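You operate a simulated robot arm through the tools that you are given. There is no shell and no other tool. Be economical: measure what you need, move in short steps, check, and stop when the job is done.

The job below is to be done with a simulated robot arm. You get a single attempt, and the scene is never put back.

## Task
Stop the drums, set speed and dose as the recipe card says, then load.
Fine: drums stop button first; load button last; the belt runs on.

It is judged by the outcome, as a careful person would: the job done as asked, and still so three seconds after it is handed in. It fails if anything else is knocked over, pushed out of place, dropped, spilled or broken.

## Robot
A 7-joint arm with a two-finger parallel gripper, fixed in place. Base frame: the origin is at the foot of the arm, x ahead of it, y to its left, z up. Lengths are in mm, angles in rad, forces in N, time in s.
With the tool pointing down near the work surface it reaches from about 220 to 620 mm from the base axis. Its first joint turns from -1.152 to 1.152 rad. Payload 2.6 kg.
Tool frame: the origin (TCP) lies between the finger pads and is the grasp point; the fingertips stand 30 mm ahead of it; z points along the fingers, y is the line along which they close. The gripper opens to 94 mm. The fingers are 28 mm wide and 10 mm thick; the gripper's body (50 by 96 mm) begins 55 mm behind the TCP.
Orientation is that of the tool frame in the base frame, as [roll, pitch, yaw] about the fixed x, y, z axes, in that order (R = Rz(yaw) Ry(pitch) Rx(roll)). With the fingers straight down and closing along the base's y, the tool's x points along the base's -x, its y along +y and its z along -z.

## Interface
- The arm moves only by the tool send_rows. Its argument "steps" is a list of rows, each an object (a shift or turn left out is 0, a gripper value left out holds the last) with "delta_pos": the shift along the base's x, y, z in mm, a list of three; "delta_rot": the turn, a rotation vector about the base's x, y, z in rad, a list of three; "hand": the finger opening in mm, from 0 to 94. In form: [{"delta_pos": [dx, dy, dz], "delta_rot": [wx, wy, wz], "hand": hand}, ...]. A call has 1 to 10 rows; each row is the pose to reach, as a shift and turn from the pose commanded when the call began. Rows are played at 5 a second. More than 50 mm and 0.15 rad between two rows, or a gripper value outside its range, and nothing of the call is played. Where a pose cannot be reached the arm comes as near as it can. A force on the tool above 50 N (or 10 N above the force at the start of the call, whichever is more), or a blocked arm, ends the call early, and 0.2 s more pass. Each finger travels about 72 mm/s and halts on what it meets, pressing with about 39 N; the grip force reading is that of the motor and also rises with nothing between the fingers. The clock runs only during rows and for 0.2 s after the last one: add rows that repeat a pose to give the fingers time. It gives the time, the measured TCP pose, the force on the tool (base axes), the opening and the grip force at its end, in the units of the frame above (readings bear some noise).
- Cameras (640 x 400 px; columns grow to the right, rows downward): "scene" is fixed at [-9.3, 422.1, 544.5]; the picture's right is [-0.99, -0.15, 0.00], its down [-0.11, 0.73, -0.68] and it looks along [0.10, -0.67, -0.73] (base axes); focal length 214 px, centre (320, 200). "wrist" rides on the gripper at [-37, 0, -58] in the tool frame; the picture's right is [0.00, -1.00, 0.00], its down [0.97, 0.00, -0.24] and it looks along [0.24, 0.00, 0.97] (tool axes); focal length 218 px, centre (320, 200). There is no depth. A picture from a camera that has moved, and an enlarged one, comes with that camera's place and axes in the base frame and with its lens.
- capture(camera): a new picture of that camera. No time passes.
- enlarge(camera, box): a new picture of the part [left, top, right, bottom] of that camera's present view, enlarged. No time passes.
- hand_in(): hands the job in; it is judged then, once.

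Go step by step. Nothing tells you positions but the pictures and the camera data: compare them with the known pose of the tool, close in by small moves and look again before you grip or let go. The budget is 120 turns and 84 pictures, counting those below and the enlarged ones. Unless the task says otherwise, let go and move clear before handing in, and close with one line.

The tools are called after ">>>" as a command line: name --argument value ..., lists and objects as JSON in quotes. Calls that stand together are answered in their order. send_rows: Moves the arm, as the interface text tells. Its arguments: {"type":"object","properties":{"steps":{"type":"array","items":{"type":"object","properties":{"delta_pos":{"type":"array","items":{"type":"number"}},"delta_rot":{"type":"array","items":{"type":"number"}},"hand":{"type":"number"}}}}},"required":["steps"]} The other tools are called the same way: capture (camera) takes a picture; enlarge (camera, box) takes an enlarged picture of a part of a camera's view; hand_in () hands the job in.

At the start:

```text
t: 0.0
tool_pos: [424.2, 40.0, 342.5]
ee_rot: [3.141, -0.001, -3.14]
force: [0.7, 0.0, 0.5]
gripper_width: 93.8
finger_force: 0.0
```

scene: 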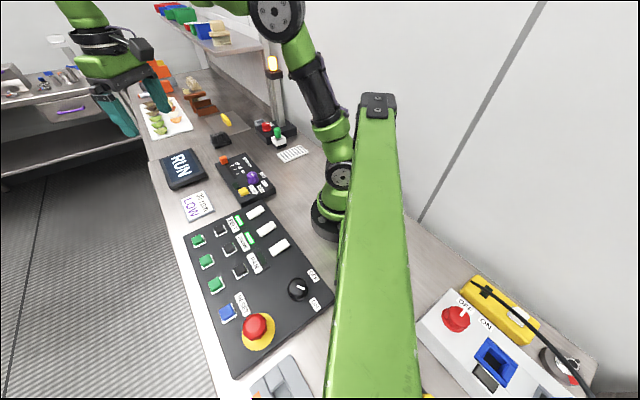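
wrist: 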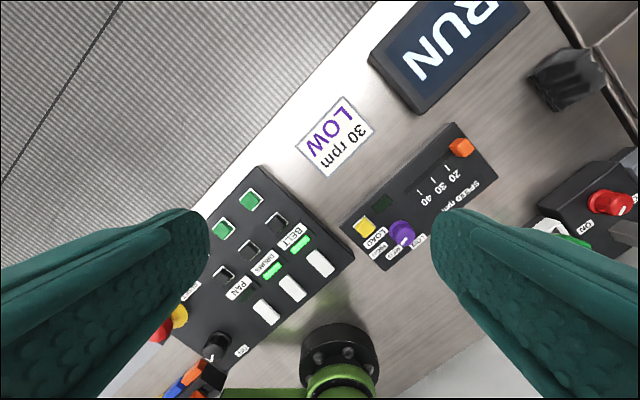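

I see a large panel (belt, drums, pan), a smaller panel with speed slider, dose knob and load button, and a recipe card "LOW 30 rpm". I'll zoom in on these first.

>>> enlarge --camera "wrist" --box '[330, 110, 510, 280]'

>>> enlarge --camera "scene" --box '[170, 140, 340, 250]'

>>> enlarge --camera "wrist" --box '[150, 150, 370, 390]'

```text
2.35 times, centred on (420, 195) of wrist
camera zoom: at [462.0, 38.6, 401.6], right [0.0, -1.0, 0.0], down [-0.97, 0.0, 0.24], along [-0.24, 0.0, -0.97], focal length 514 px, centre (85, 212)
```

zoom: 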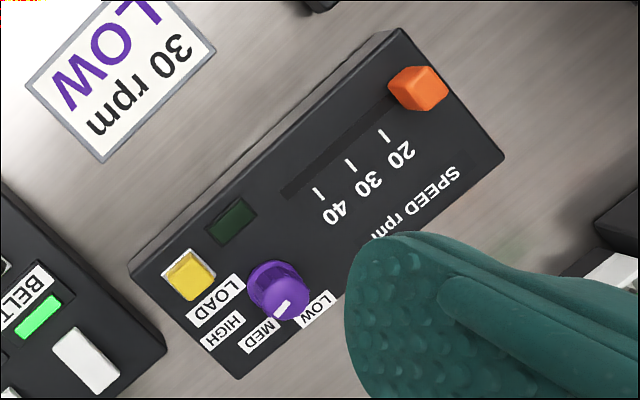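

```text
3.64 times, centred on (255, 195) of scene
camera zoom: at [-9.3, 422.1, 544.5], right [-0.99, -0.15, 0.0], down [-0.11, 0.73, -0.68], along [0.1, -0.67, -0.73], focal length 780 px, centre (556, 218)
```

zoom: 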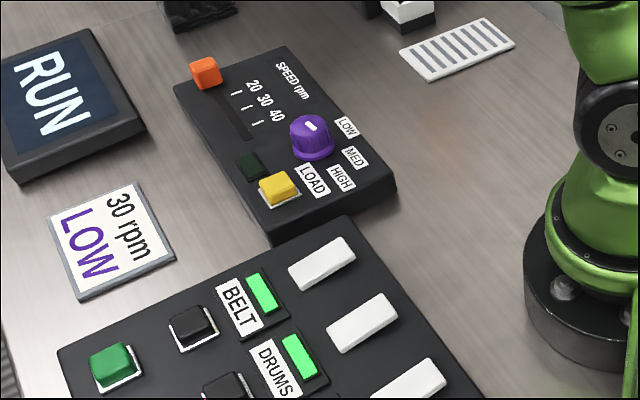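

```text
1.67 times, centred on (260, 270) of wrist
camera zoom: at [462.0, 38.6, 401.6], right [0.0, -1.0, 0.0], down [-0.97, 0.0, 0.24], along [-0.24, 0.0, -0.97], focal length 364 px, centre (420, 83)
```

zoom: 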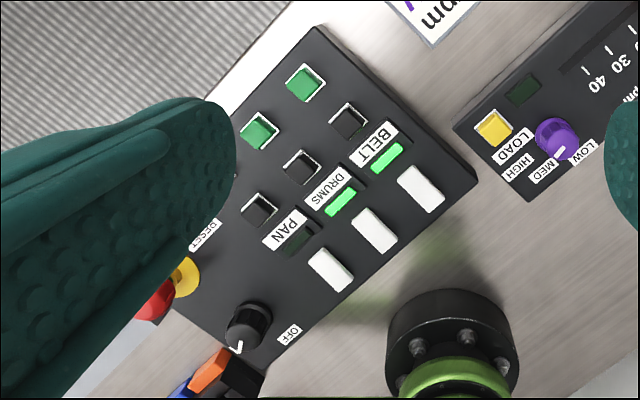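

The drums row is the middle one: green, then the black stop button, at roughly (280, 165). I'll move above it with the fingers closed and look again.

>>> send_rows --steps '[{"delta_pos": [-20, 18, -15], "hand": 40}, {"delta_pos": [-45, 40, -30], "hand": 0}, {"delta_pos": [-70, 65, -50], "hand": 0}, {"delta_pos": [-95, 90, -75], "hand": 0}, {"delta_pos": [-115, 110, -105], "hand": 0}, {"delta_pos": [-125, 125, -142], "hand": 0}, {"delta_pos": [-125, 125, -142], "hand": 0}]'

>>> capture --camera "wrist"

>>> capture --camera "scene"

```text
t: 1.6
tool_pos: [299.6, 165.3, 200.3]
ee_rot: [3.141, 0.0, -3.141]
force: [-0.7, -0.7, -0.3]
gripper_width: 0.0
finger_force: 32.4
```

```text
78 pictures are left
camera wrist: at [335.6, 162.7, 259.9], right [0.0, -1.0, 0.0], down [-0.97, 0.0, 0.24], along [-0.24, 0.0, -0.97], focal length 218 px, centre (320, 200)
```

wrist: 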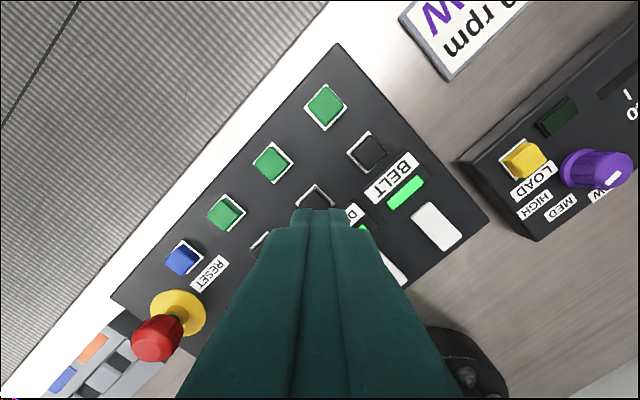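

```text
77 pictures are left
```

scene: 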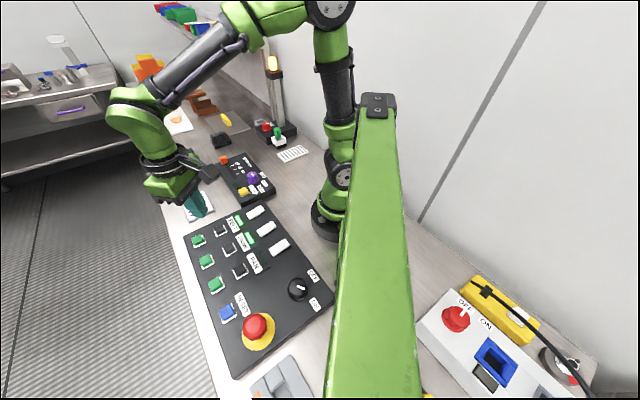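

The drums stop is partly hidden behind the fingertips. I'll move toward the base and lower to see it clear of the fingers.

>>> send_rows --steps '[{"delta_pos": [-20, 0, -30]}, {"delta_pos": [-45, 0, -65]}]'

>>> capture --camera "wrist"

```text
t: 2.2
tool_pos: [253.8, 164.8, 133.8]
ee_rot: [3.141, 0.0, -3.14]
force: [0.3, 0.3, -0.3]
gripper_width: 0.3
finger_force: 32.8
```

```text
76 pictures are left
camera wrist: at [290.9, 163.0, 192.5], right [0.0, -1.0, 0.0], down [-0.97, 0.0, 0.24], along [-0.24, 0.0, -0.97], focal length 218 px, centre (320, 200)
```

wrist: 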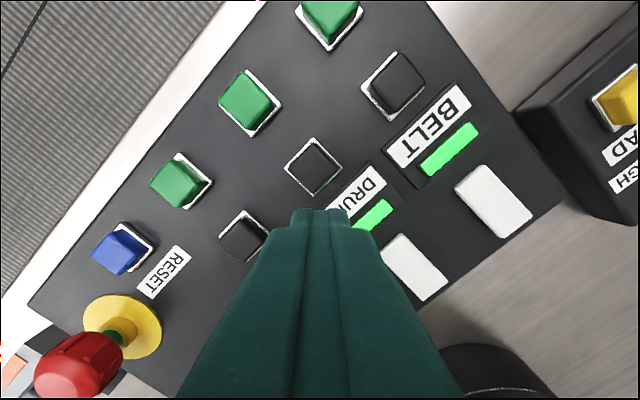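

The drums stop centre works out at about (278, 165.5). I'll go above it and down to just short of contact.

>>> send_rows --steps '[{"delta_pos": [24, 0.5, 0]}, {"delta_pos": [24, 0.5, -34]}, {"delta_pos": [24, 0.5, -38]}]'

>>> capture --camera "wrist"

>>> enlarge --camera "scene" --box '[170, 170, 300, 300]'

```text
t: 3.0
tool_pos: [278.3, 165.4, 97.8]
ee_rot: [3.141, 0.001, -3.141]
force: [0.1, -0.6, 0.2]
gripper_width: 0.3
finger_force: 33.0
```

```text
75 pictures are left
camera wrist: at [315.7, 163.6, 155.9], right [0.0, -1.0, 0.0], down [-0.97, 0.0, 0.24], along [-0.24, 0.0, -0.97], focal length 218 px, centre (320, 200)
```

wrist: 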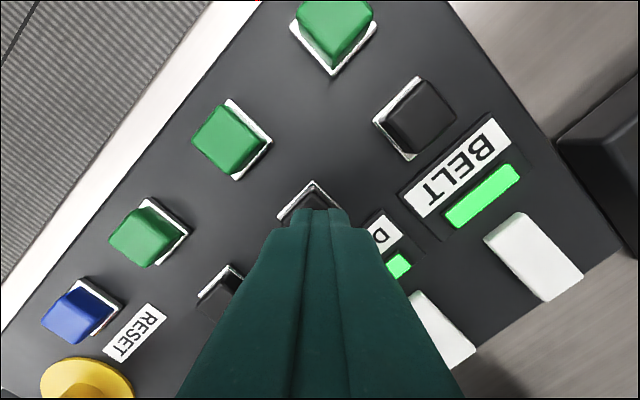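

```text
3.08 times, centred on (235, 235) of scene
camera zoom: at [-9.3, 422.1, 544.5], right [-0.99, -0.15, 0.0], down [-0.11, 0.73, -0.68], along [0.1, -0.67, -0.73], focal length 660 px, centre (582, 92)
```

zoom: 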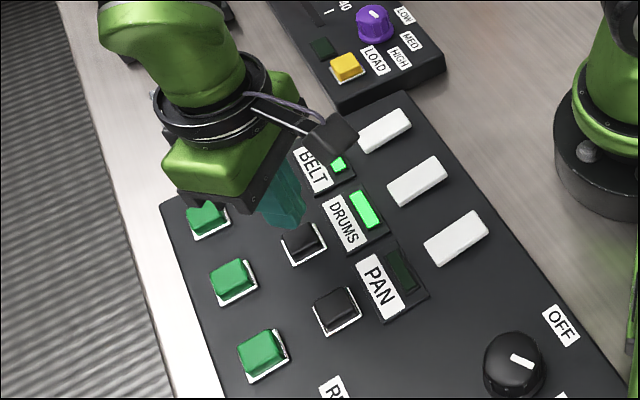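

From this view the button centre looks a bit nearer the base, about (274, 164). I'll correct that and press down in small steps.

>>> send_rows --steps '[{"delta_pos": [-4.5, -1, 0]}, {"delta_pos": [-4.5, -1, -6]}, {"delta_pos": [-4.5, -1, -10]}, {"delta_pos": [-4.5, -1, -13]}]'

>>> enlarge --camera "scene" --box '[190, 190, 290, 290]'

```text
t: 4.0
tool_pos: [272.6, 165.8, 85.6]
ee_rot: [3.14, 0.001, -3.141]
force: [0.4, 0.4, 0.6]
gripper_width: 0.0
finger_force: 33.2
```

```text
4.00 times, centred on (240, 240) of scene
camera zoom: at [-9.3, 422.1, 544.5], right [-0.99, -0.15, 0.0], down [-0.11, 0.73, -0.68], along [0.1, -0.67, -0.73], focal length 858 px, centre (640, 40)
```

zoom: 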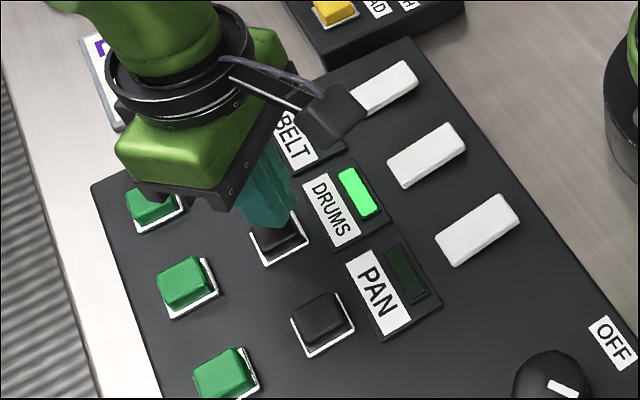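

The tip is over the button now. I'll keep descending slowly and watch the force and the drums lamp.

>>> send_rows --steps '[{"delta_pos": [0, 0, -2]}, {"delta_pos": [0, 0, -4]}, {"delta_pos": [0, 0, -6]}, {"delta_pos": [0, 0, -7]}]'

>>> enlarge --camera "scene" --box '[190, 190, 290, 290]'

```text
t: 5.0
tool_pos: [275.1, 166.0, 79.1]
ee_rot: [-3.14, 0.0, -3.142]
force: [1.0, 0.8, -0.3]
gripper_width: 0.2
finger_force: 32.7
```

```text
4.00 times, centred on (240, 240) of scene
camera zoom: at [-9.3, 422.1, 544.5], right [-0.99, -0.15, 0.0], down [-0.11, 0.73, -0.68], along [0.1, -0.67, -0.73], focal length 858 px, centre (640, 40)
```

zoom: 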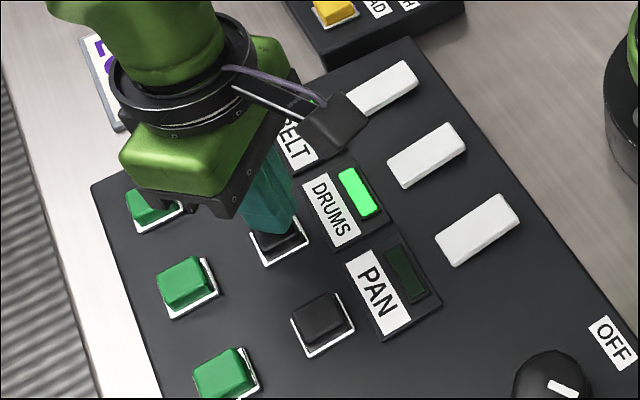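

There's no contact yet, so I'll go on down.

>>> send_rows --steps '[{"delta_pos": [-1, 0, -2]}, {"delta_pos": [-1, 0, -3.5]}, {"delta_pos": [-1, 0, -5]}, {"delta_pos": [-1, 0, -6]}]'

>>> enlarge --camera "scene" --box '[190, 190, 290, 290]'

```text
t: 6.0
tool_pos: [273.3, 165.8, 72.6]
ee_rot: [-3.141, 0.0, -3.141]
force: [1.1, 0.1, 1.6]
gripper_width: 0.0
finger_force: 33.5
```

```text
4.00 times, centred on (240, 240) of scene
camera zoom: at [-9.3, 422.1, 544.5], right [-0.99, -0.15, 0.0], down [-0.11, 0.73, -0.68], along [0.1, -0.67, -0.73], focal length 858 px, centre (640, 40)
```

zoom: 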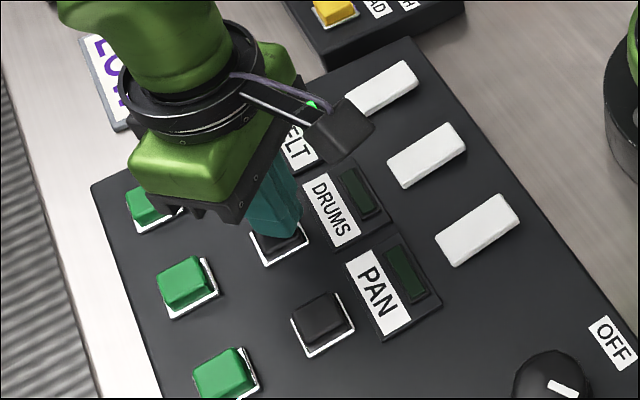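

The drums lamp is out and the belt lamp is still lit. I'll lift off and go to view the small panel.

>>> send_rows --steps '[{"delta_pos": [0, 0, 40]}, {"delta_pos": [0, 0, 85]}, {"delta_pos": [10, -40, 110]}, {"delta_pos": [20, -80, 130]}, {"delta_pos": [30, -120, 140]}, {"delta_pos": [40, -165, 140]}, {"delta_pos": [50, -210, 140]}, {"delta_pos": [60, -255, 140]}]'

>>> capture --camera "wrist"

>>> enlarge --camera "scene" --box '[180, 140, 300, 260]'

```text
t: 7.8
tool_pos: [331.5, -90.9, 214.7]
ee_rot: [3.141, -0.001, -3.14]
force: [-0.7, 0.4, 0.2]
gripper_width: 0.0
finger_force: 32.6
```

```text
70 pictures are left
camera wrist: at [369.5, -92.1, 273.3], right [0.0, -1.0, 0.0], down [-0.97, 0.0, 0.24], along [-0.24, 0.0, -0.97], focal length 218 px, centre (320, 200)
```

wrist: 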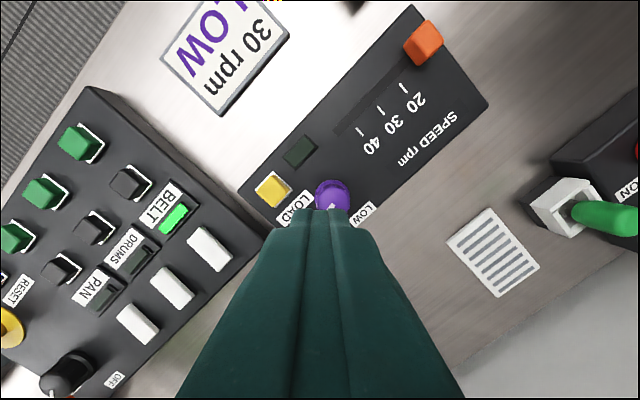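

```text
3.33 times, centred on (240, 200) of scene
camera zoom: at [-9.3, 422.1, 544.5], right [-0.99, -0.15, 0.0], down [-0.11, 0.73, -0.68], along [0.1, -0.67, -0.73], focal length 715 px, centre (587, 200)
```

zoom: 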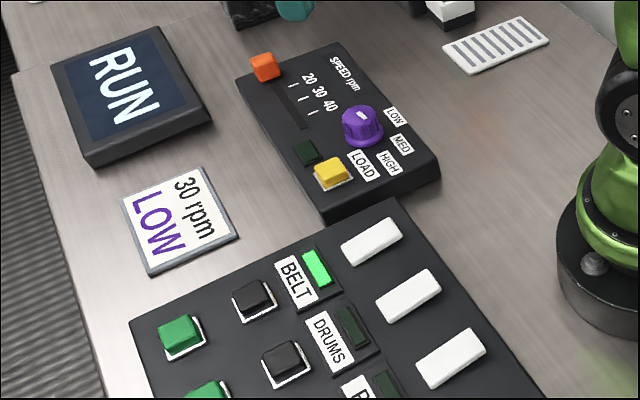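

Next I'll zoom in on the dose knob's pointer and its labels.

>>> enlarge --camera "scene" --box '[225, 155, 280, 205]'

>>> enlarge --camera "wrist" --box '[240, 0, 500, 240]'

```text
8.00 times, centred on (252, 180) of scene
camera zoom: at [-9.3, 422.1, 544.5], right [-0.99, -0.15, 0.0], down [-0.11, 0.73, -0.68], along [0.1, -0.67, -0.73], focal length 1716 px, centre (860, 360)
```

zoom: 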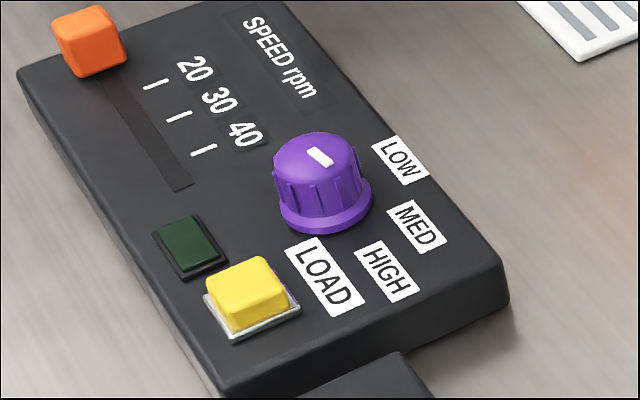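

```text
1.67 times, centred on (370, 120) of wrist
camera zoom: at [369.5, -92.1, 273.3], right [0.0, -1.0, 0.0], down [-0.97, 0.0, 0.24], along [-0.24, 0.0, -0.97], focal length 364 px, centre (237, 333)
```

zoom: 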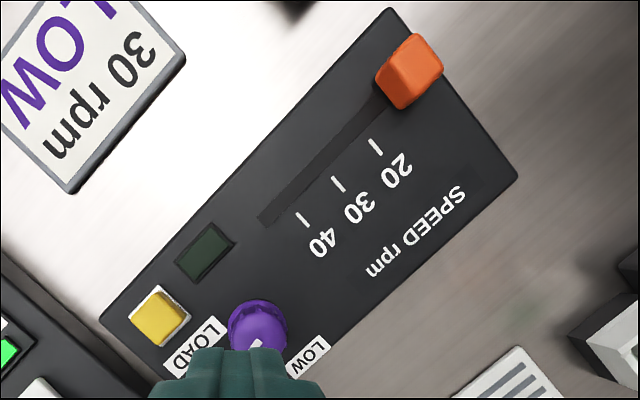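

The pointer looks near MED but it isn't clear. I'll get a closer look at it.

>>> send_rows --steps '[{"delta_pos": [-30, 0, -20]}, {"delta_pos": [-55, 0, -50]}]'

>>> capture --camera "wrist"

```text
t: 8.4
tool_pos: [278.0, -89.4, 163.8]
ee_rot: [-3.141, 0.001, -3.141]
force: [-1.1, -0.4, 0.0]
gripper_width: 0.0
finger_force: 32.8
```

```text
66 pictures are left
camera wrist: at [314.8, -91.8, 222.3], right [0.0, -1.0, 0.0], down [-0.97, 0.0, 0.24], along [-0.24, 0.0, -0.97], focal length 218 px, centre (320, 200)
```

wrist: 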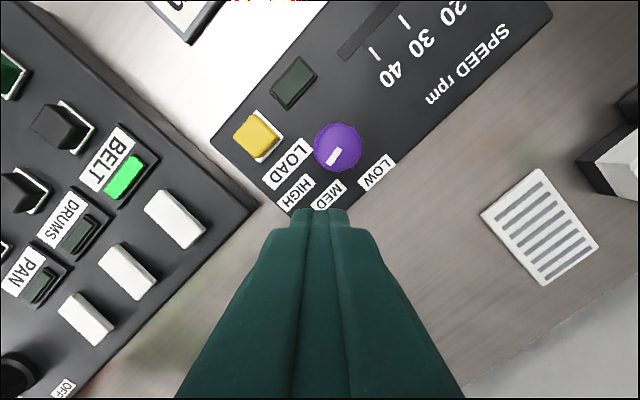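

>>> enlarge --camera "wrist" --box '[230, 80, 430, 220]'

```text
2.86 times, centred on (330, 150) of wrist
camera zoom: at [314.8, -91.8, 222.3], right [0.0, -1.0, 0.0], down [-0.97, 0.0, 0.24], along [-0.24, 0.0, -0.97], focal length 624 px, centre (291, 343)
```

zoom: 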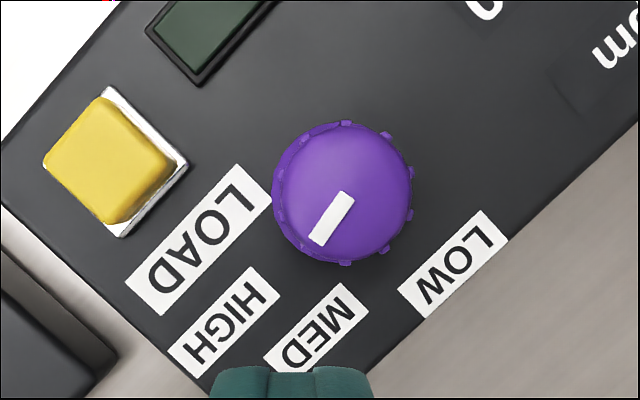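

The pointer sits between MED and HIGH, and the LOW label is about 90° counter-clockwise from it. I'll hover over the knob at about (315, -105), turn the gripper back by 0.78 rad and open it.

>>> send_rows --steps '[{"delta_pos": [6, -2, 0], "delta_rot": [0, 0, -0.13], "hand": 56}, {"delta_pos": [12, -5, 0], "delta_rot": [0, 0, -0.26], "hand": 56}, {"delta_pos": [18, -8, 0], "delta_rot": [0, 0, -0.39], "hand": 56}, {"delta_pos": [24, -10, 0], "delta_rot": [0, 0, -0.52], "hand": 56}, {"delta_pos": [30, -12, -10], "delta_rot": [0, 0, -0.65], "hand": 56}, {"delta_pos": [37, -15, -30], "delta_rot": [0, 0, -0.78], "hand": 56}]'

>>> capture --camera "wrist"

>>> enlarge --camera "scene" --box '[200, 130, 300, 210]'

```text
t: 9.8
tool_pos: [316.3, -105.8, 133.4]
ee_rot: [-3.141, -0.001, 2.359]
force: [0.2, -0.3, -0.1]
gripper_width: 56.1
finger_force: 0.1
```

```text
64 pictures are left
camera wrist: at [341.8, -133.4, 190.8], right [-0.7, -0.71, 0.0], down [-0.69, 0.68, 0.24], along [-0.17, 0.17, -0.97], focal length 218 px, centre (320, 200)
```

wrist: 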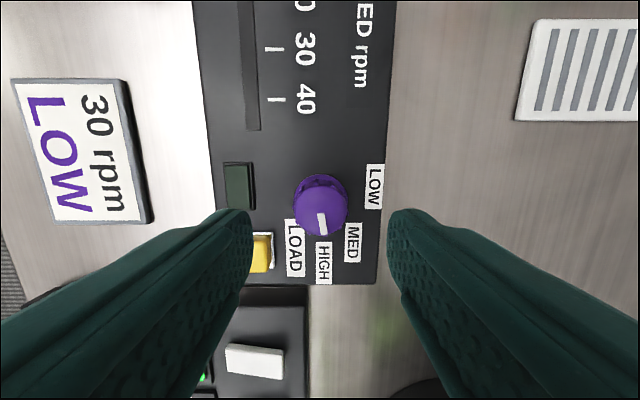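

```text
5.00 times, centred on (250, 170) of scene
camera zoom: at [-9.3, 422.1, 544.5], right [-0.99, -0.15, 0.0], down [-0.11, 0.73, -0.68], along [0.1, -0.67, -0.73], focal length 1072 px, centre (670, 350)
```

zoom: 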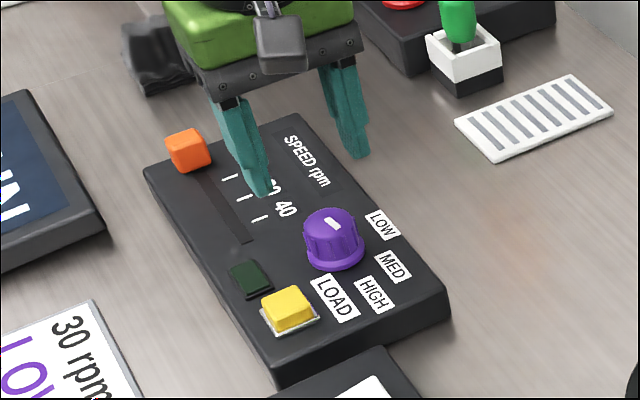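

The tool is centred over the knob, which is at about (314, -106). I'll lower it partway and check the height in the scene view.

>>> send_rows --steps '[{"delta_pos": [-1.5, 0, -20]}, {"delta_pos": [-2, 0, -45]}, {"delta_pos": [-2, 0, -52]}]'

>>> enlarge --camera "scene" --box '[210, 140, 290, 204]'

>>> capture --camera "wrist"

```text
t: 10.6
tool_pos: [312.2, -105.7, 79.5]
ee_rot: [-3.141, 0.001, 2.362]
force: [-0.3, -0.9, -0.3]
gripper_width: 56.0
finger_force: 0.0
```

```text
6.25 times, centred on (250, 172) of scene
camera zoom: at [-9.3, 422.1, 544.5], right [-0.99, -0.15, 0.0], down [-0.11, 0.73, -0.68], along [0.1, -0.67, -0.73], focal length 1340 px, centre (758, 375)
```

zoom: 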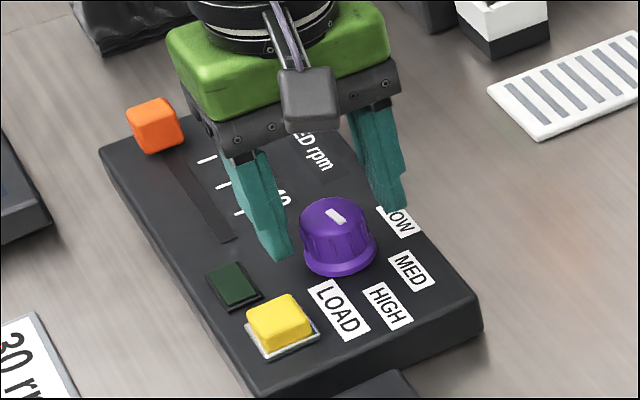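

```text
61 pictures are left
camera wrist: at [339.3, -133.5, 137.6], right [-0.7, -0.71, 0.0], down [-0.69, 0.68, 0.24], along [-0.17, 0.17, -0.97], focal length 218 px, centre (320, 200)
```

wrist: 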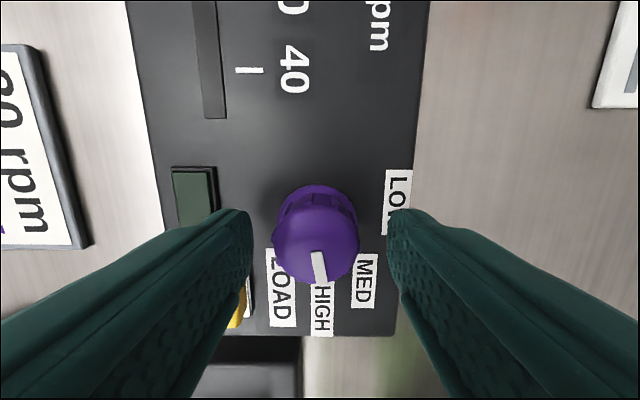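

The knob is well centred between the fingers. I'll go a little lower and watch for contact.

>>> send_rows --steps '[{"delta_pos": [0, 0, -3]}, {"delta_pos": [0, 0, -6]}, {"delta_pos": [0, 0, -8]}]'

>>> enlarge --camera "scene" --box '[210, 140, 290, 204]'

>>> capture --camera "wrist"

```text
t: 11.4
tool_pos: [312.0, -105.8, 71.2]
ee_rot: [-3.141, -0.001, 2.363]
force: [-0.3, 0.5, -0.2]
gripper_width: 56.0
finger_force: 0.0
```

```text
6.25 times, centred on (250, 172) of scene
camera zoom: at [-9.3, 422.1, 544.5], right [-0.99, -0.15, 0.0], down [-0.11, 0.73, -0.68], along [0.1, -0.67, -0.73], focal length 1340 px, centre (758, 375)
```

zoom: 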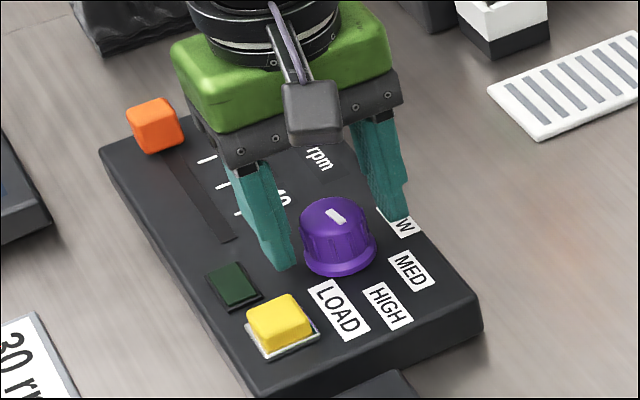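

```text
59 pictures are left
camera wrist: at [339.6, -133.4, 130.4], right [-0.7, -0.71, 0.0], down [-0.69, 0.68, 0.24], along [-0.17, 0.17, -0.97], focal length 218 px, centre (320, 200)
```

wrist: 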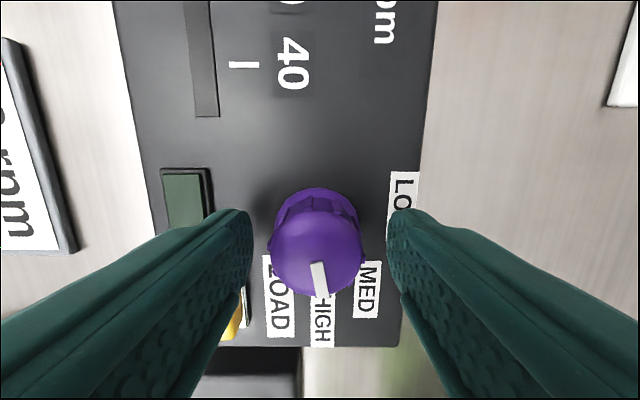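

The tips overlap the upper part of the knob. I'll lower another 4 mm and close.

>>> send_rows --steps '[{"delta_pos": [-0.5, 2, -2]}, {"delta_pos": [-0.5, 2, -4]}, {"delta_pos": [-0.5, 2, -4], "hand": 44}, {"delta_pos": [-0.5, 2, -4], "hand": 38}, {"delta_pos": [-0.5, 2, -4], "hand": 32}, {"delta_pos": [-0.5, 2, -4], "hand": 30}]'

>>> capture --camera "wrist"

>>> enlarge --camera "scene" --box '[210, 140, 290, 204]'

```text
t: 12.8
tool_pos: [312.9, -102.8, 68.2]
ee_rot: [3.141, 0.001, 2.361]
force: [-2.8, -2.8, -1.0]
gripper_width: 33.1
finger_force: 45.1
```

```text
58 pictures are left
camera wrist: at [339.1, -131.3, 126.7], right [-0.7, -0.71, 0.0], down [-0.69, 0.68, 0.24], along [-0.17, 0.17, -0.97], focal length 218 px, centre (320, 200)
```

wrist: 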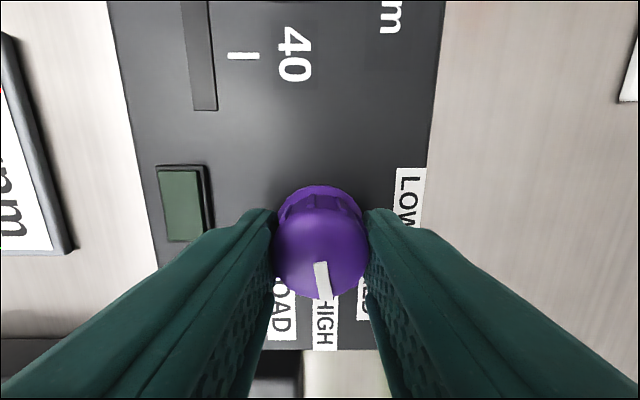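

```text
6.25 times, centred on (250, 172) of scene
camera zoom: at [-9.3, 422.1, 544.5], right [-0.99, -0.15, 0.0], down [-0.11, 0.73, -0.68], along [0.1, -0.67, -0.73], focal length 1340 px, centre (758, 375)
```

zoom: 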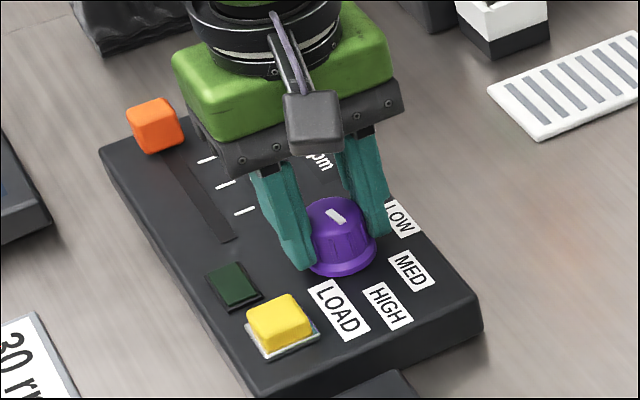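

The knob is held at 33 mm. I'll start turning it counter-clockwise by 0.7 rad and check.

>>> send_rows --steps '[{"delta_pos": [-0.7, -0.7, 0], "delta_rot": [0, 0, 0.1]}, {"delta_pos": [-0.7, -0.7, 0], "delta_rot": [0, 0, 0.2]}, {"delta_pos": [-0.7, -0.7, 0], "delta_rot": [0, 0, 0.3]}, {"delta_pos": [-0.7, -0.7, 0], "delta_rot": [0, 0, 0.4]}, {"delta_pos": [-0.7, -0.7, 0], "delta_rot": [0, 0, 0.5]}, {"delta_pos": [-0.7, -0.7, 0], "delta_rot": [0, 0, 0.6]}, {"delta_pos": [-0.7, -0.7, 0], "delta_rot": [0, 0, 0.7]}]'

>>> capture --camera "wrist"

```text
t: 14.4
tool_pos: [312.4, -103.6, 69.3]
ee_rot: [3.141, 0.001, 3.065]
force: [-7.0, 2.7, 13.6]
gripper_width: 33.2
finger_force: 45.3
```

```text
56 pictures are left
camera wrist: at [349.4, -108.7, 126.7], right [-0.08, -1.0, 0.0], down [-0.97, 0.08, 0.24], along [-0.24, 0.02, -0.97], focal length 218 px, centre (320, 200)
```

wrist: 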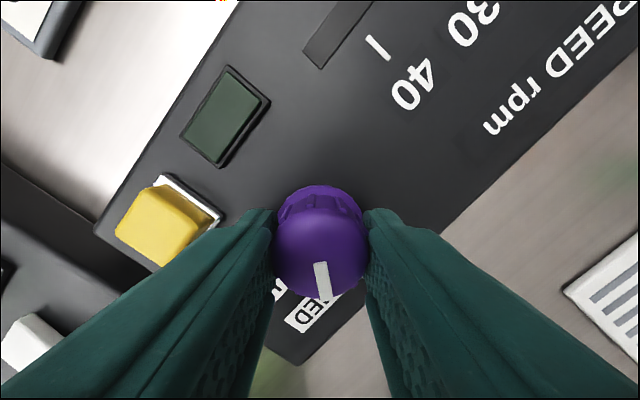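

The knob is turning with the gripper. I'll continue another 0.8 rad and ease up by 1 mm.

>>> send_rows --steps '[{"delta_pos": [0, 0, 1], "delta_rot": [0, 0, 0.1]}, {"delta_pos": [0, 0, 1], "delta_rot": [0, 0, 0.2]}, {"delta_pos": [0, 0, 1], "delta_rot": [0, 0, 0.3]}, {"delta_pos": [0, 0, 1], "delta_rot": [0, 0, 0.4]}, {"delta_pos": [0, 0, 1], "delta_rot": [0, 0, 0.5]}, {"delta_pos": [0, 0, 1], "delta_rot": [0, 0, 0.6]}, {"delta_pos": [0, 0, 1], "delta_rot": [0, 0, 0.7]}, {"delta_pos": [0, 0, 1], "delta_rot": [0, 0, 0.8]}]'

>>> capture --camera "wrist"

>>> enlarge --camera "scene" --box '[210, 140, 290, 204]'

```text
t: 16.2
tool_pos: [312.7, -104.5, 70.3]
ee_rot: [-3.14, 0.002, -2.42]
force: [0.5, -12.5, 3.1]
gripper_width: 33.8
finger_force: 45.1
```

```text
55 pictures are left
camera wrist: at [340.4, -82.0, 128.5], right [0.66, -0.75, 0.0], down [-0.73, -0.64, 0.24], along [-0.18, -0.16, -0.97], focal length 218 px, centre (320, 200)
```

wrist: 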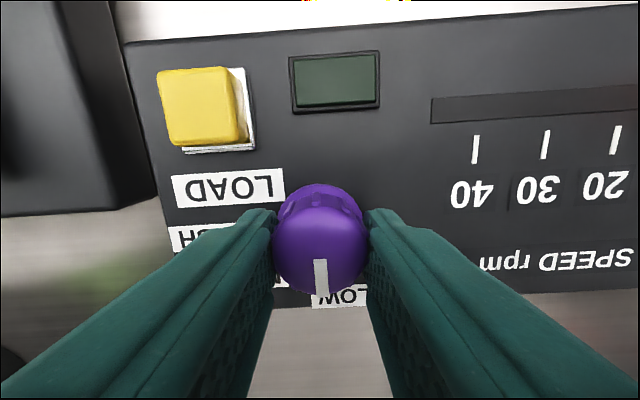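

```text
6.25 times, centred on (250, 172) of scene
camera zoom: at [-9.3, 422.1, 544.5], right [-0.99, -0.15, 0.0], down [-0.11, 0.73, -0.68], along [0.1, -0.67, -0.73], focal length 1340 px, centre (758, 375)
```

zoom: 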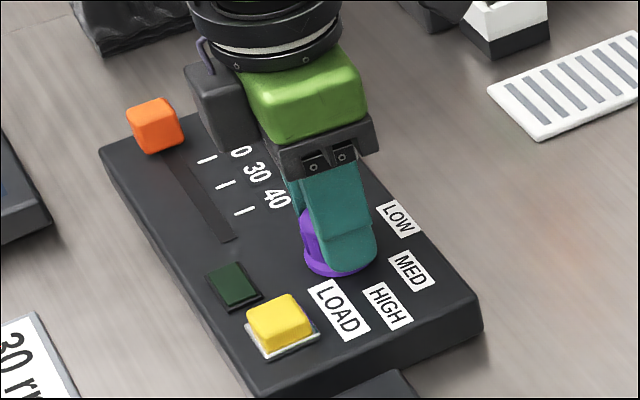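

The pointer now aims at LOW. I'll release, lift and check.

>>> send_rows --steps '[{"hand": 50}, {"hand": 54}, {"delta_pos": [0, 0, 30], "hand": 54}, {"delta_pos": [0, 0, 70], "hand": 54}]'

>>> capture --camera "wrist"

>>> enlarge --camera "scene" --box '[225, 155, 280, 205]'

```text
t: 17.2
tool_pos: [311.9, -104.3, 137.7]
ee_rot: [-3.141, 0.0, -2.423]
force: [0.3, -0.3, -0.1]
gripper_width: 54.1
finger_force: 0.1
```

```text
53 pictures are left
camera wrist: at [339.2, -81.9, 196.5], right [0.66, -0.75, 0.0], down [-0.73, -0.64, 0.24], along [-0.18, -0.16, -0.97], focal length 218 px, centre (320, 200)
```

wrist: 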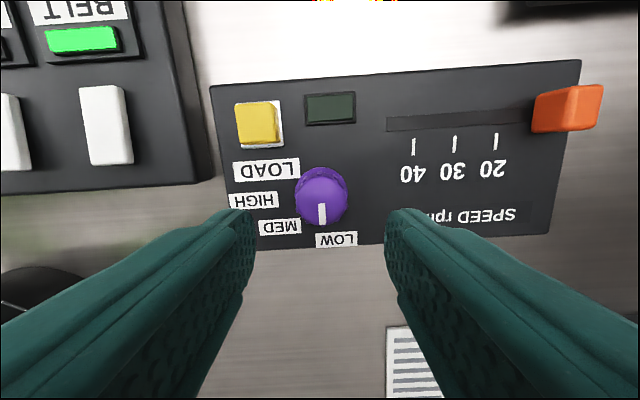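

```text
8.00 times, centred on (252, 180) of scene
camera zoom: at [-9.3, 422.1, 544.5], right [-0.99, -0.15, 0.0], down [-0.11, 0.73, -0.68], along [0.1, -0.67, -0.73], focal length 1716 px, centre (860, 360)
```

zoom: 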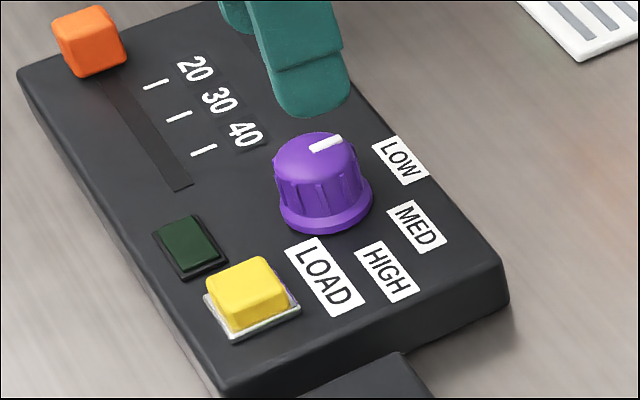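

>>> enlarge --camera "wrist" --box '[220, 140, 400, 260]'

```text
3.33 times, centred on (310, 200) of wrist
camera zoom: at [339.2, -81.9, 196.5], right [0.66, -0.75, 0.0], down [-0.73, -0.64, 0.24], along [-0.18, -0.16, -0.97], focal length 728 px, centre (353, 200)
```

zoom: 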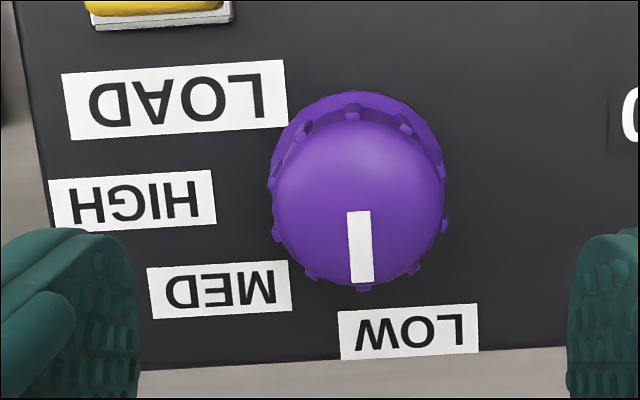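

The pointer sprang back slightly and aims a bit short of the LOW label. I'll grip again and turn about 0.28 rad further to see whether it follows or meets a stop.

>>> send_rows --steps '[{"delta_pos": [0, 0, -40]}, {"delta_pos": [0, 0, -70]}, {"delta_pos": [0, 0, -70], "hand": 42}, {"delta_pos": [0, 0, -70], "hand": 34}, {"delta_pos": [0, 0, -70], "hand": 30}, {"delta_pos": [0, 0, -70], "hand": 30}, {"delta_pos": [0, 0, -70], "delta_rot": [0, 0, 0.09], "hand": 30}, {"delta_pos": [0, 0, -70], "delta_rot": [0, 0, 0.18], "hand": 30}, {"delta_pos": [0, 0, -70], "delta_rot": [0, 0, 0.28], "hand": 30}]'

>>> capture --camera "wrist"

```text
t: 19.2
tool_pos: [313.6, -103.7, 70.1]
ee_rot: [-3.137, 0.0, -2.138]
force: [4.8, -6.0, 5.2]
gripper_width: 32.7
finger_force: 44.8
```

```text
50 pictures are left
camera wrist: at [333.0, -74.7, 128.6], right [0.84, -0.54, 0.0], down [-0.52, -0.82, 0.24], along [-0.13, -0.2, -0.97], focal length 218 px, centre (320, 200)
```

wrist: 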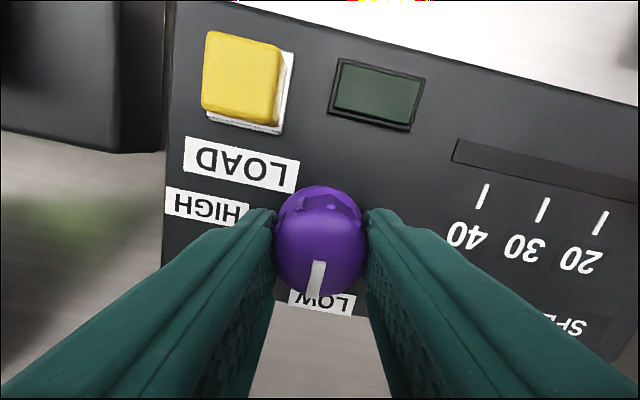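

>>> send_rows --steps '[{"hand": 50}, {"hand": 54}, {"delta_pos": [0, 0, 35], "hand": 54}, {"delta_pos": [0, 0, 70], "hand": 54}]'

>>> enlarge --camera "wrist" --box '[220, 140, 400, 260]'

```text
t: 20.2
tool_pos: [310.5, -104.2, 140.1]
ee_rot: [3.141, -0.001, -2.142]
force: [-0.6, 0.1, 0.9]
gripper_width: 53.9
finger_force: 0.0
```

```text
3.33 times, centred on (310, 200) of wrist
camera zoom: at [331.2, -73.8, 197.9], right [0.84, -0.54, 0.0], down [-0.52, -0.82, 0.24], along [-0.13, -0.2, -0.97], focal length 728 px, centre (353, 200)
```

zoom: 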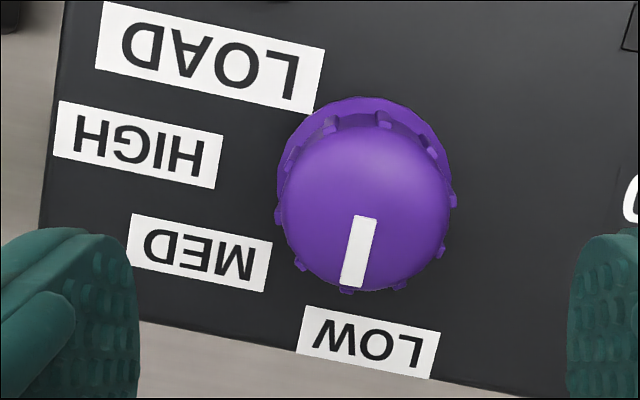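

The pointer settles square to the panel edge and within the LOW label, both times against resistance, so I take the dose as set to LOW. Next I'll go over the orange speed slider, at about (459, -185).

>>> send_rows --steps '[{"delta_pos": [15, -8, 30], "delta_rot": [0, 0, -0.04], "hand": 54}, {"delta_pos": [50, -27, 40], "delta_rot": [0, 0, -0.08]}, {"delta_pos": [85, -46, 40], "delta_rot": [0, 0, -0.13]}, {"delta_pos": [115, -64, 40], "delta_rot": [0, 0, -0.17]}, {"delta_pos": [140, -78, 40], "delta_rot": [0, 0, -0.2]}]'

>>> capture --camera "wrist"

```text
t: 21.4
tool_pos: [452.1, -181.9, 179.7]
ee_rot: [3.141, 0.0, -2.343]
force: [-0.3, -0.6, 0.4]
gripper_width: 54.2
finger_force: 0.0
```

```text
48 pictures are left
camera wrist: at [478.5, -156.7, 237.5], right [0.72, -0.7, 0.0], down [-0.68, -0.7, 0.24], along [-0.17, -0.17, -0.97], focal length 218 px, centre (320, 200)
```

wrist: 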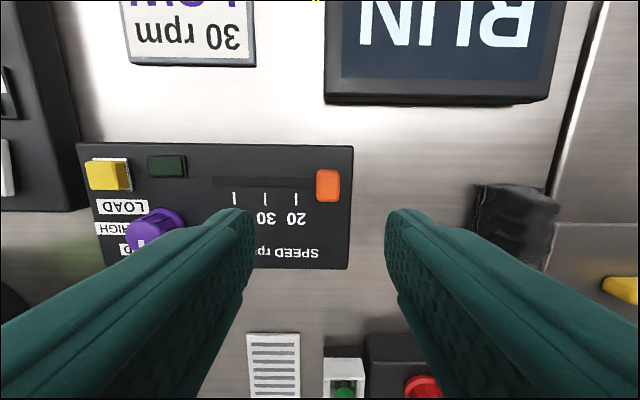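

The slider cap is at about (460, -185), and 30 lies about 56 mm along the slot. I'll go over the cap, partway down.

>>> send_rows --steps '[{"delta_pos": [8, -3, 0]}, {"delta_pos": [8, -3, -45]}, {"delta_pos": [8, -3, -90]}]'

>>> capture --camera "wrist"

>>> enlarge --camera "scene" --box '[190, 130, 270, 194]'

```text
t: 22.2
tool_pos: [460.4, -185.9, 89.2]
ee_rot: [-3.14, 0.001, -2.341]
force: [-0.3, -0.6, 0.2]
gripper_width: 54.0
finger_force: 0.1
```

```text
47 pictures are left
camera wrist: at [486.0, -161.1, 147.6], right [0.72, -0.7, 0.0], down [-0.68, -0.7, 0.24], along [-0.17, -0.17, -0.97], focal length 218 px, centre (320, 200)
```

wrist: 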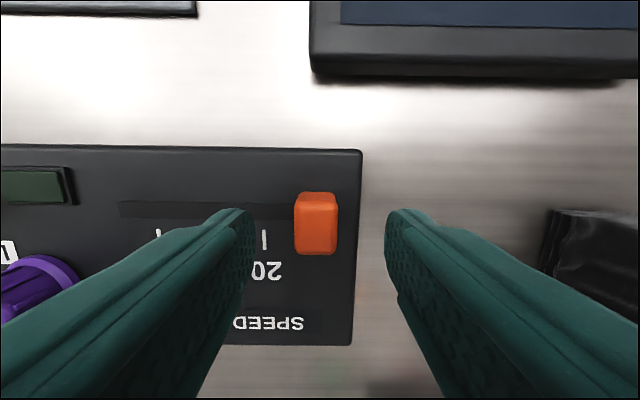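

```text
6.25 times, centred on (230, 162) of scene
camera zoom: at [-9.3, 422.1, 544.5], right [-0.99, -0.15, 0.0], down [-0.11, 0.73, -0.68], along [0.1, -0.67, -0.73], focal length 1340 px, centre (882, 438)
```

zoom: 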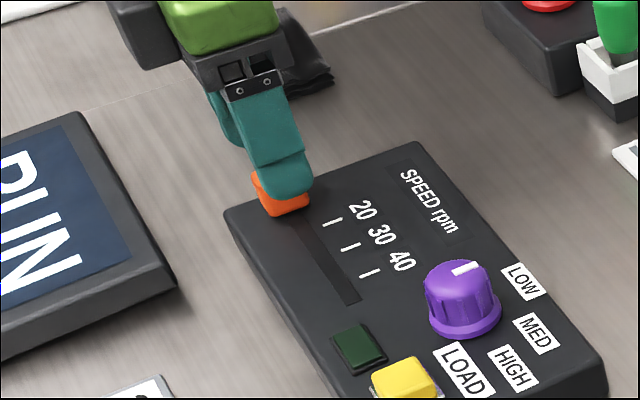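

Aligned well; lowering to grasp height.

>>> send_rows --steps '[{"delta_pos": [0.5, 2, -8]}, {"delta_pos": [0.5, 2, -15]}, {"delta_pos": [0.5, 2, -17]}]'

>>> capture --camera "wrist"

>>> enlarge --camera "scene" --box '[190, 130, 270, 194]'

```text
t: 23.0
tool_pos: [460.9, -183.0, 71.3]
ee_rot: [3.14, 0.001, -2.34]
force: [-0.4, 0.5, 0.4]
gripper_width: 54.0
finger_force: 0.0
```

```text
45 pictures are left
camera wrist: at [486.8, -157.6, 130.1], right [0.72, -0.7, 0.0], down [-0.68, -0.7, 0.24], along [-0.17, -0.17, -0.97], focal length 218 px, centre (320, 200)
```

wrist: 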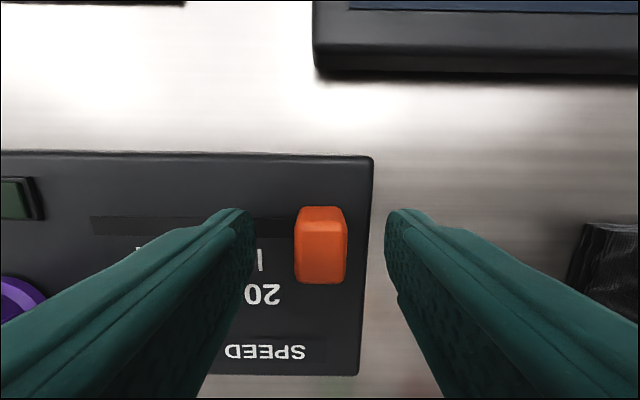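

```text
6.25 times, centred on (230, 162) of scene
camera zoom: at [-9.3, 422.1, 544.5], right [-0.99, -0.15, 0.0], down [-0.11, 0.73, -0.68], along [0.1, -0.67, -0.73], focal length 1340 px, centre (882, 438)
```

zoom: 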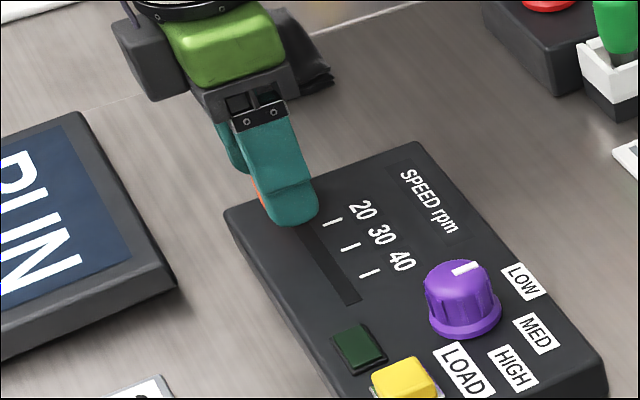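

The cap sits between the fingers. Closing on it.

>>> send_rows --steps '[{"hand": 40}, {"hand": 28}, {"hand": 20}, {"hand": 16}, {"hand": 16}]'

>>> capture --camera "wrist"

```text
t: 24.2
tool_pos: [460.8, -182.3, 71.4]
ee_rot: [3.14, 0.0, -2.342]
force: [0.6, 0.4, -1.6]
gripper_width: 18.9
finger_force: 45.7
```

```text
43 pictures are left
camera wrist: at [486.9, -157.7, 130.3], right [0.72, -0.7, 0.0], down [-0.68, -0.7, 0.24], along [-0.17, -0.17, -0.97], focal length 218 px, centre (320, 200)
```

wrist: 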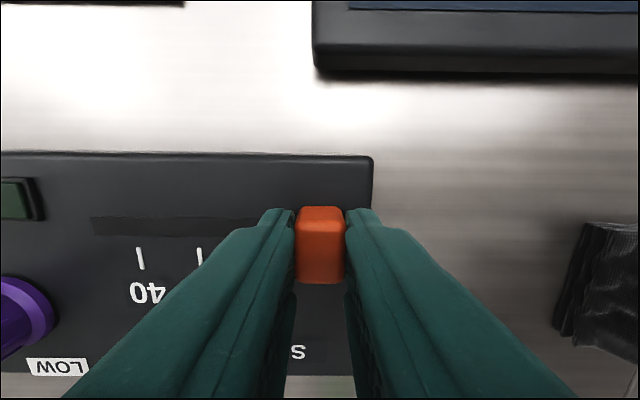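

Held at 19 mm. I'll slide about 45 mm along the slot toward 40, then check.

>>> send_rows --steps '[{"delta_pos": [-7, 7, 0]}, {"delta_pos": [-14, 14, 0]}, {"delta_pos": [-21, 21, 0]}, {"delta_pos": [-28, 27.5, 0]}, {"delta_pos": [-32, 31.5, 0]}, {"delta_pos": [-32, 31.5, 0]}]'

>>> capture --camera "wrist"

>>> enlarge --camera "scene" --box '[190, 130, 270, 194]'

```text
t: 25.6
tool_pos: [428.9, -150.6, 72.0]
ee_rot: [3.141, 0.002, -2.339]
force: [10.2, 8.3, -7.8]
gripper_width: 18.8
finger_force: 45.2
```

```text
42 pictures are left
camera wrist: at [454.9, -126.1, 130.4], right [0.72, -0.7, 0.0], down [-0.68, -0.7, 0.24], along [-0.17, -0.17, -0.97], focal length 218 px, centre (320, 200)
```

wrist: 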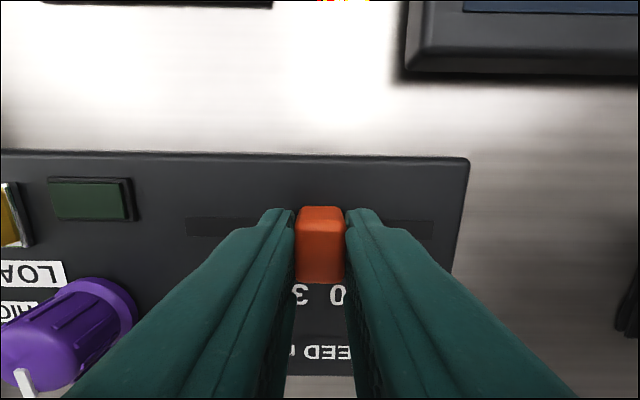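

```text
6.25 times, centred on (230, 162) of scene
camera zoom: at [-9.3, 422.1, 544.5], right [-0.99, -0.15, 0.0], down [-0.11, 0.73, -0.68], along [0.1, -0.67, -0.73], focal length 1340 px, centre (882, 438)
```

zoom: 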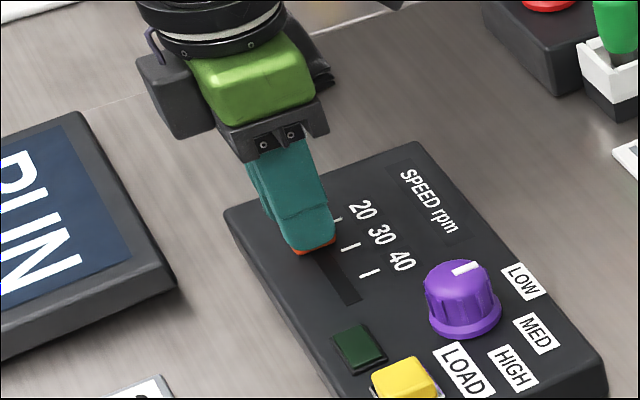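

About 13 mm remain to the 30 tick. Moving that.

>>> send_rows --steps '[{"delta_pos": [-5, 4.9, 0]}, {"delta_pos": [-9.4, 9.2, 0]}, {"delta_pos": [-9.4, 9.2, 0]}, {"delta_pos": [-9.4, 9.2, 0], "hand": 28}, {"delta_pos": [-9.4, 9.2, 0], "hand": 44}, {"delta_pos": [-9.4, 9.2, 0], "hand": 44}, {"delta_pos": [-9.4, 9.2, 40], "hand": 44}, {"delta_pos": [-9.4, 9.2, 85], "hand": 44}]'

>>> capture --camera "wrist"

>>> enlarge --camera "scene" --box '[190, 130, 290, 210]'

```text
t: 27.4
tool_pos: [418.7, -142.9, 157.9]
ee_rot: [-3.141, 0.0, -2.341]
force: [0.9, -1.6, -0.4]
gripper_width: 44.1
finger_force: 0.0
```

```text
40 pictures are left
camera wrist: at [444.7, -118.0, 216.3], right [0.72, -0.7, 0.0], down [-0.68, -0.7, 0.24], along [-0.17, -0.17, -0.97], focal length 218 px, centre (320, 200)
```

wrist: 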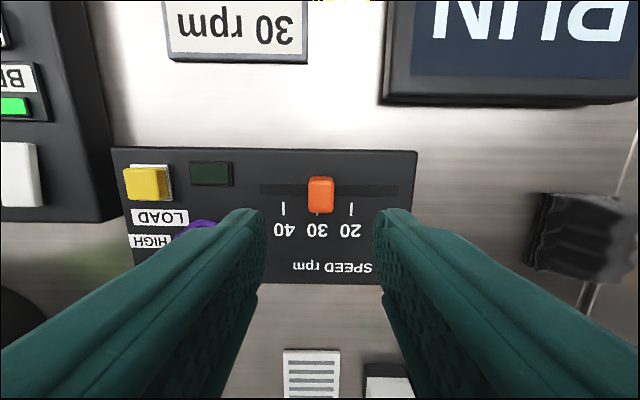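

```text
5.00 times, centred on (240, 170) of scene
camera zoom: at [-9.3, 422.1, 544.5], right [-0.99, -0.15, 0.0], down [-0.11, 0.73, -0.68], along [0.1, -0.67, -0.73], focal length 1072 px, centre (720, 350)
```

zoom: 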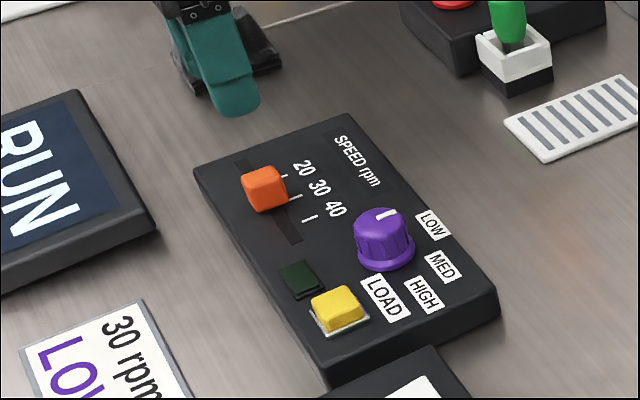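

>>> enlarge --camera "wrist" --box '[250, 150, 400, 250]'

```text
4.00 times, centred on (325, 200) of wrist
camera zoom: at [444.7, -118.0, 216.3], right [0.72, -0.7, 0.0], down [-0.68, -0.7, 0.24], along [-0.17, -0.17, -0.97], focal length 873 px, centre (300, 200)
```

zoom: 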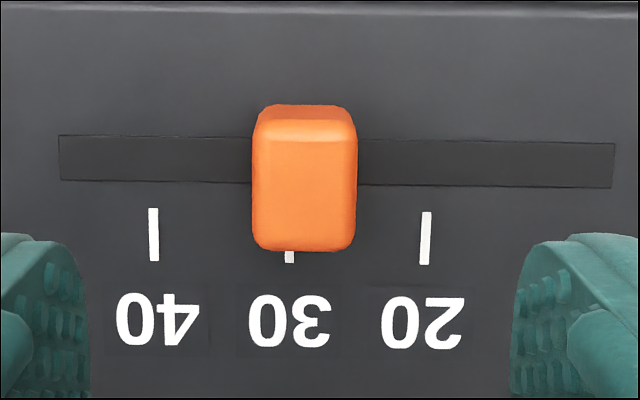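

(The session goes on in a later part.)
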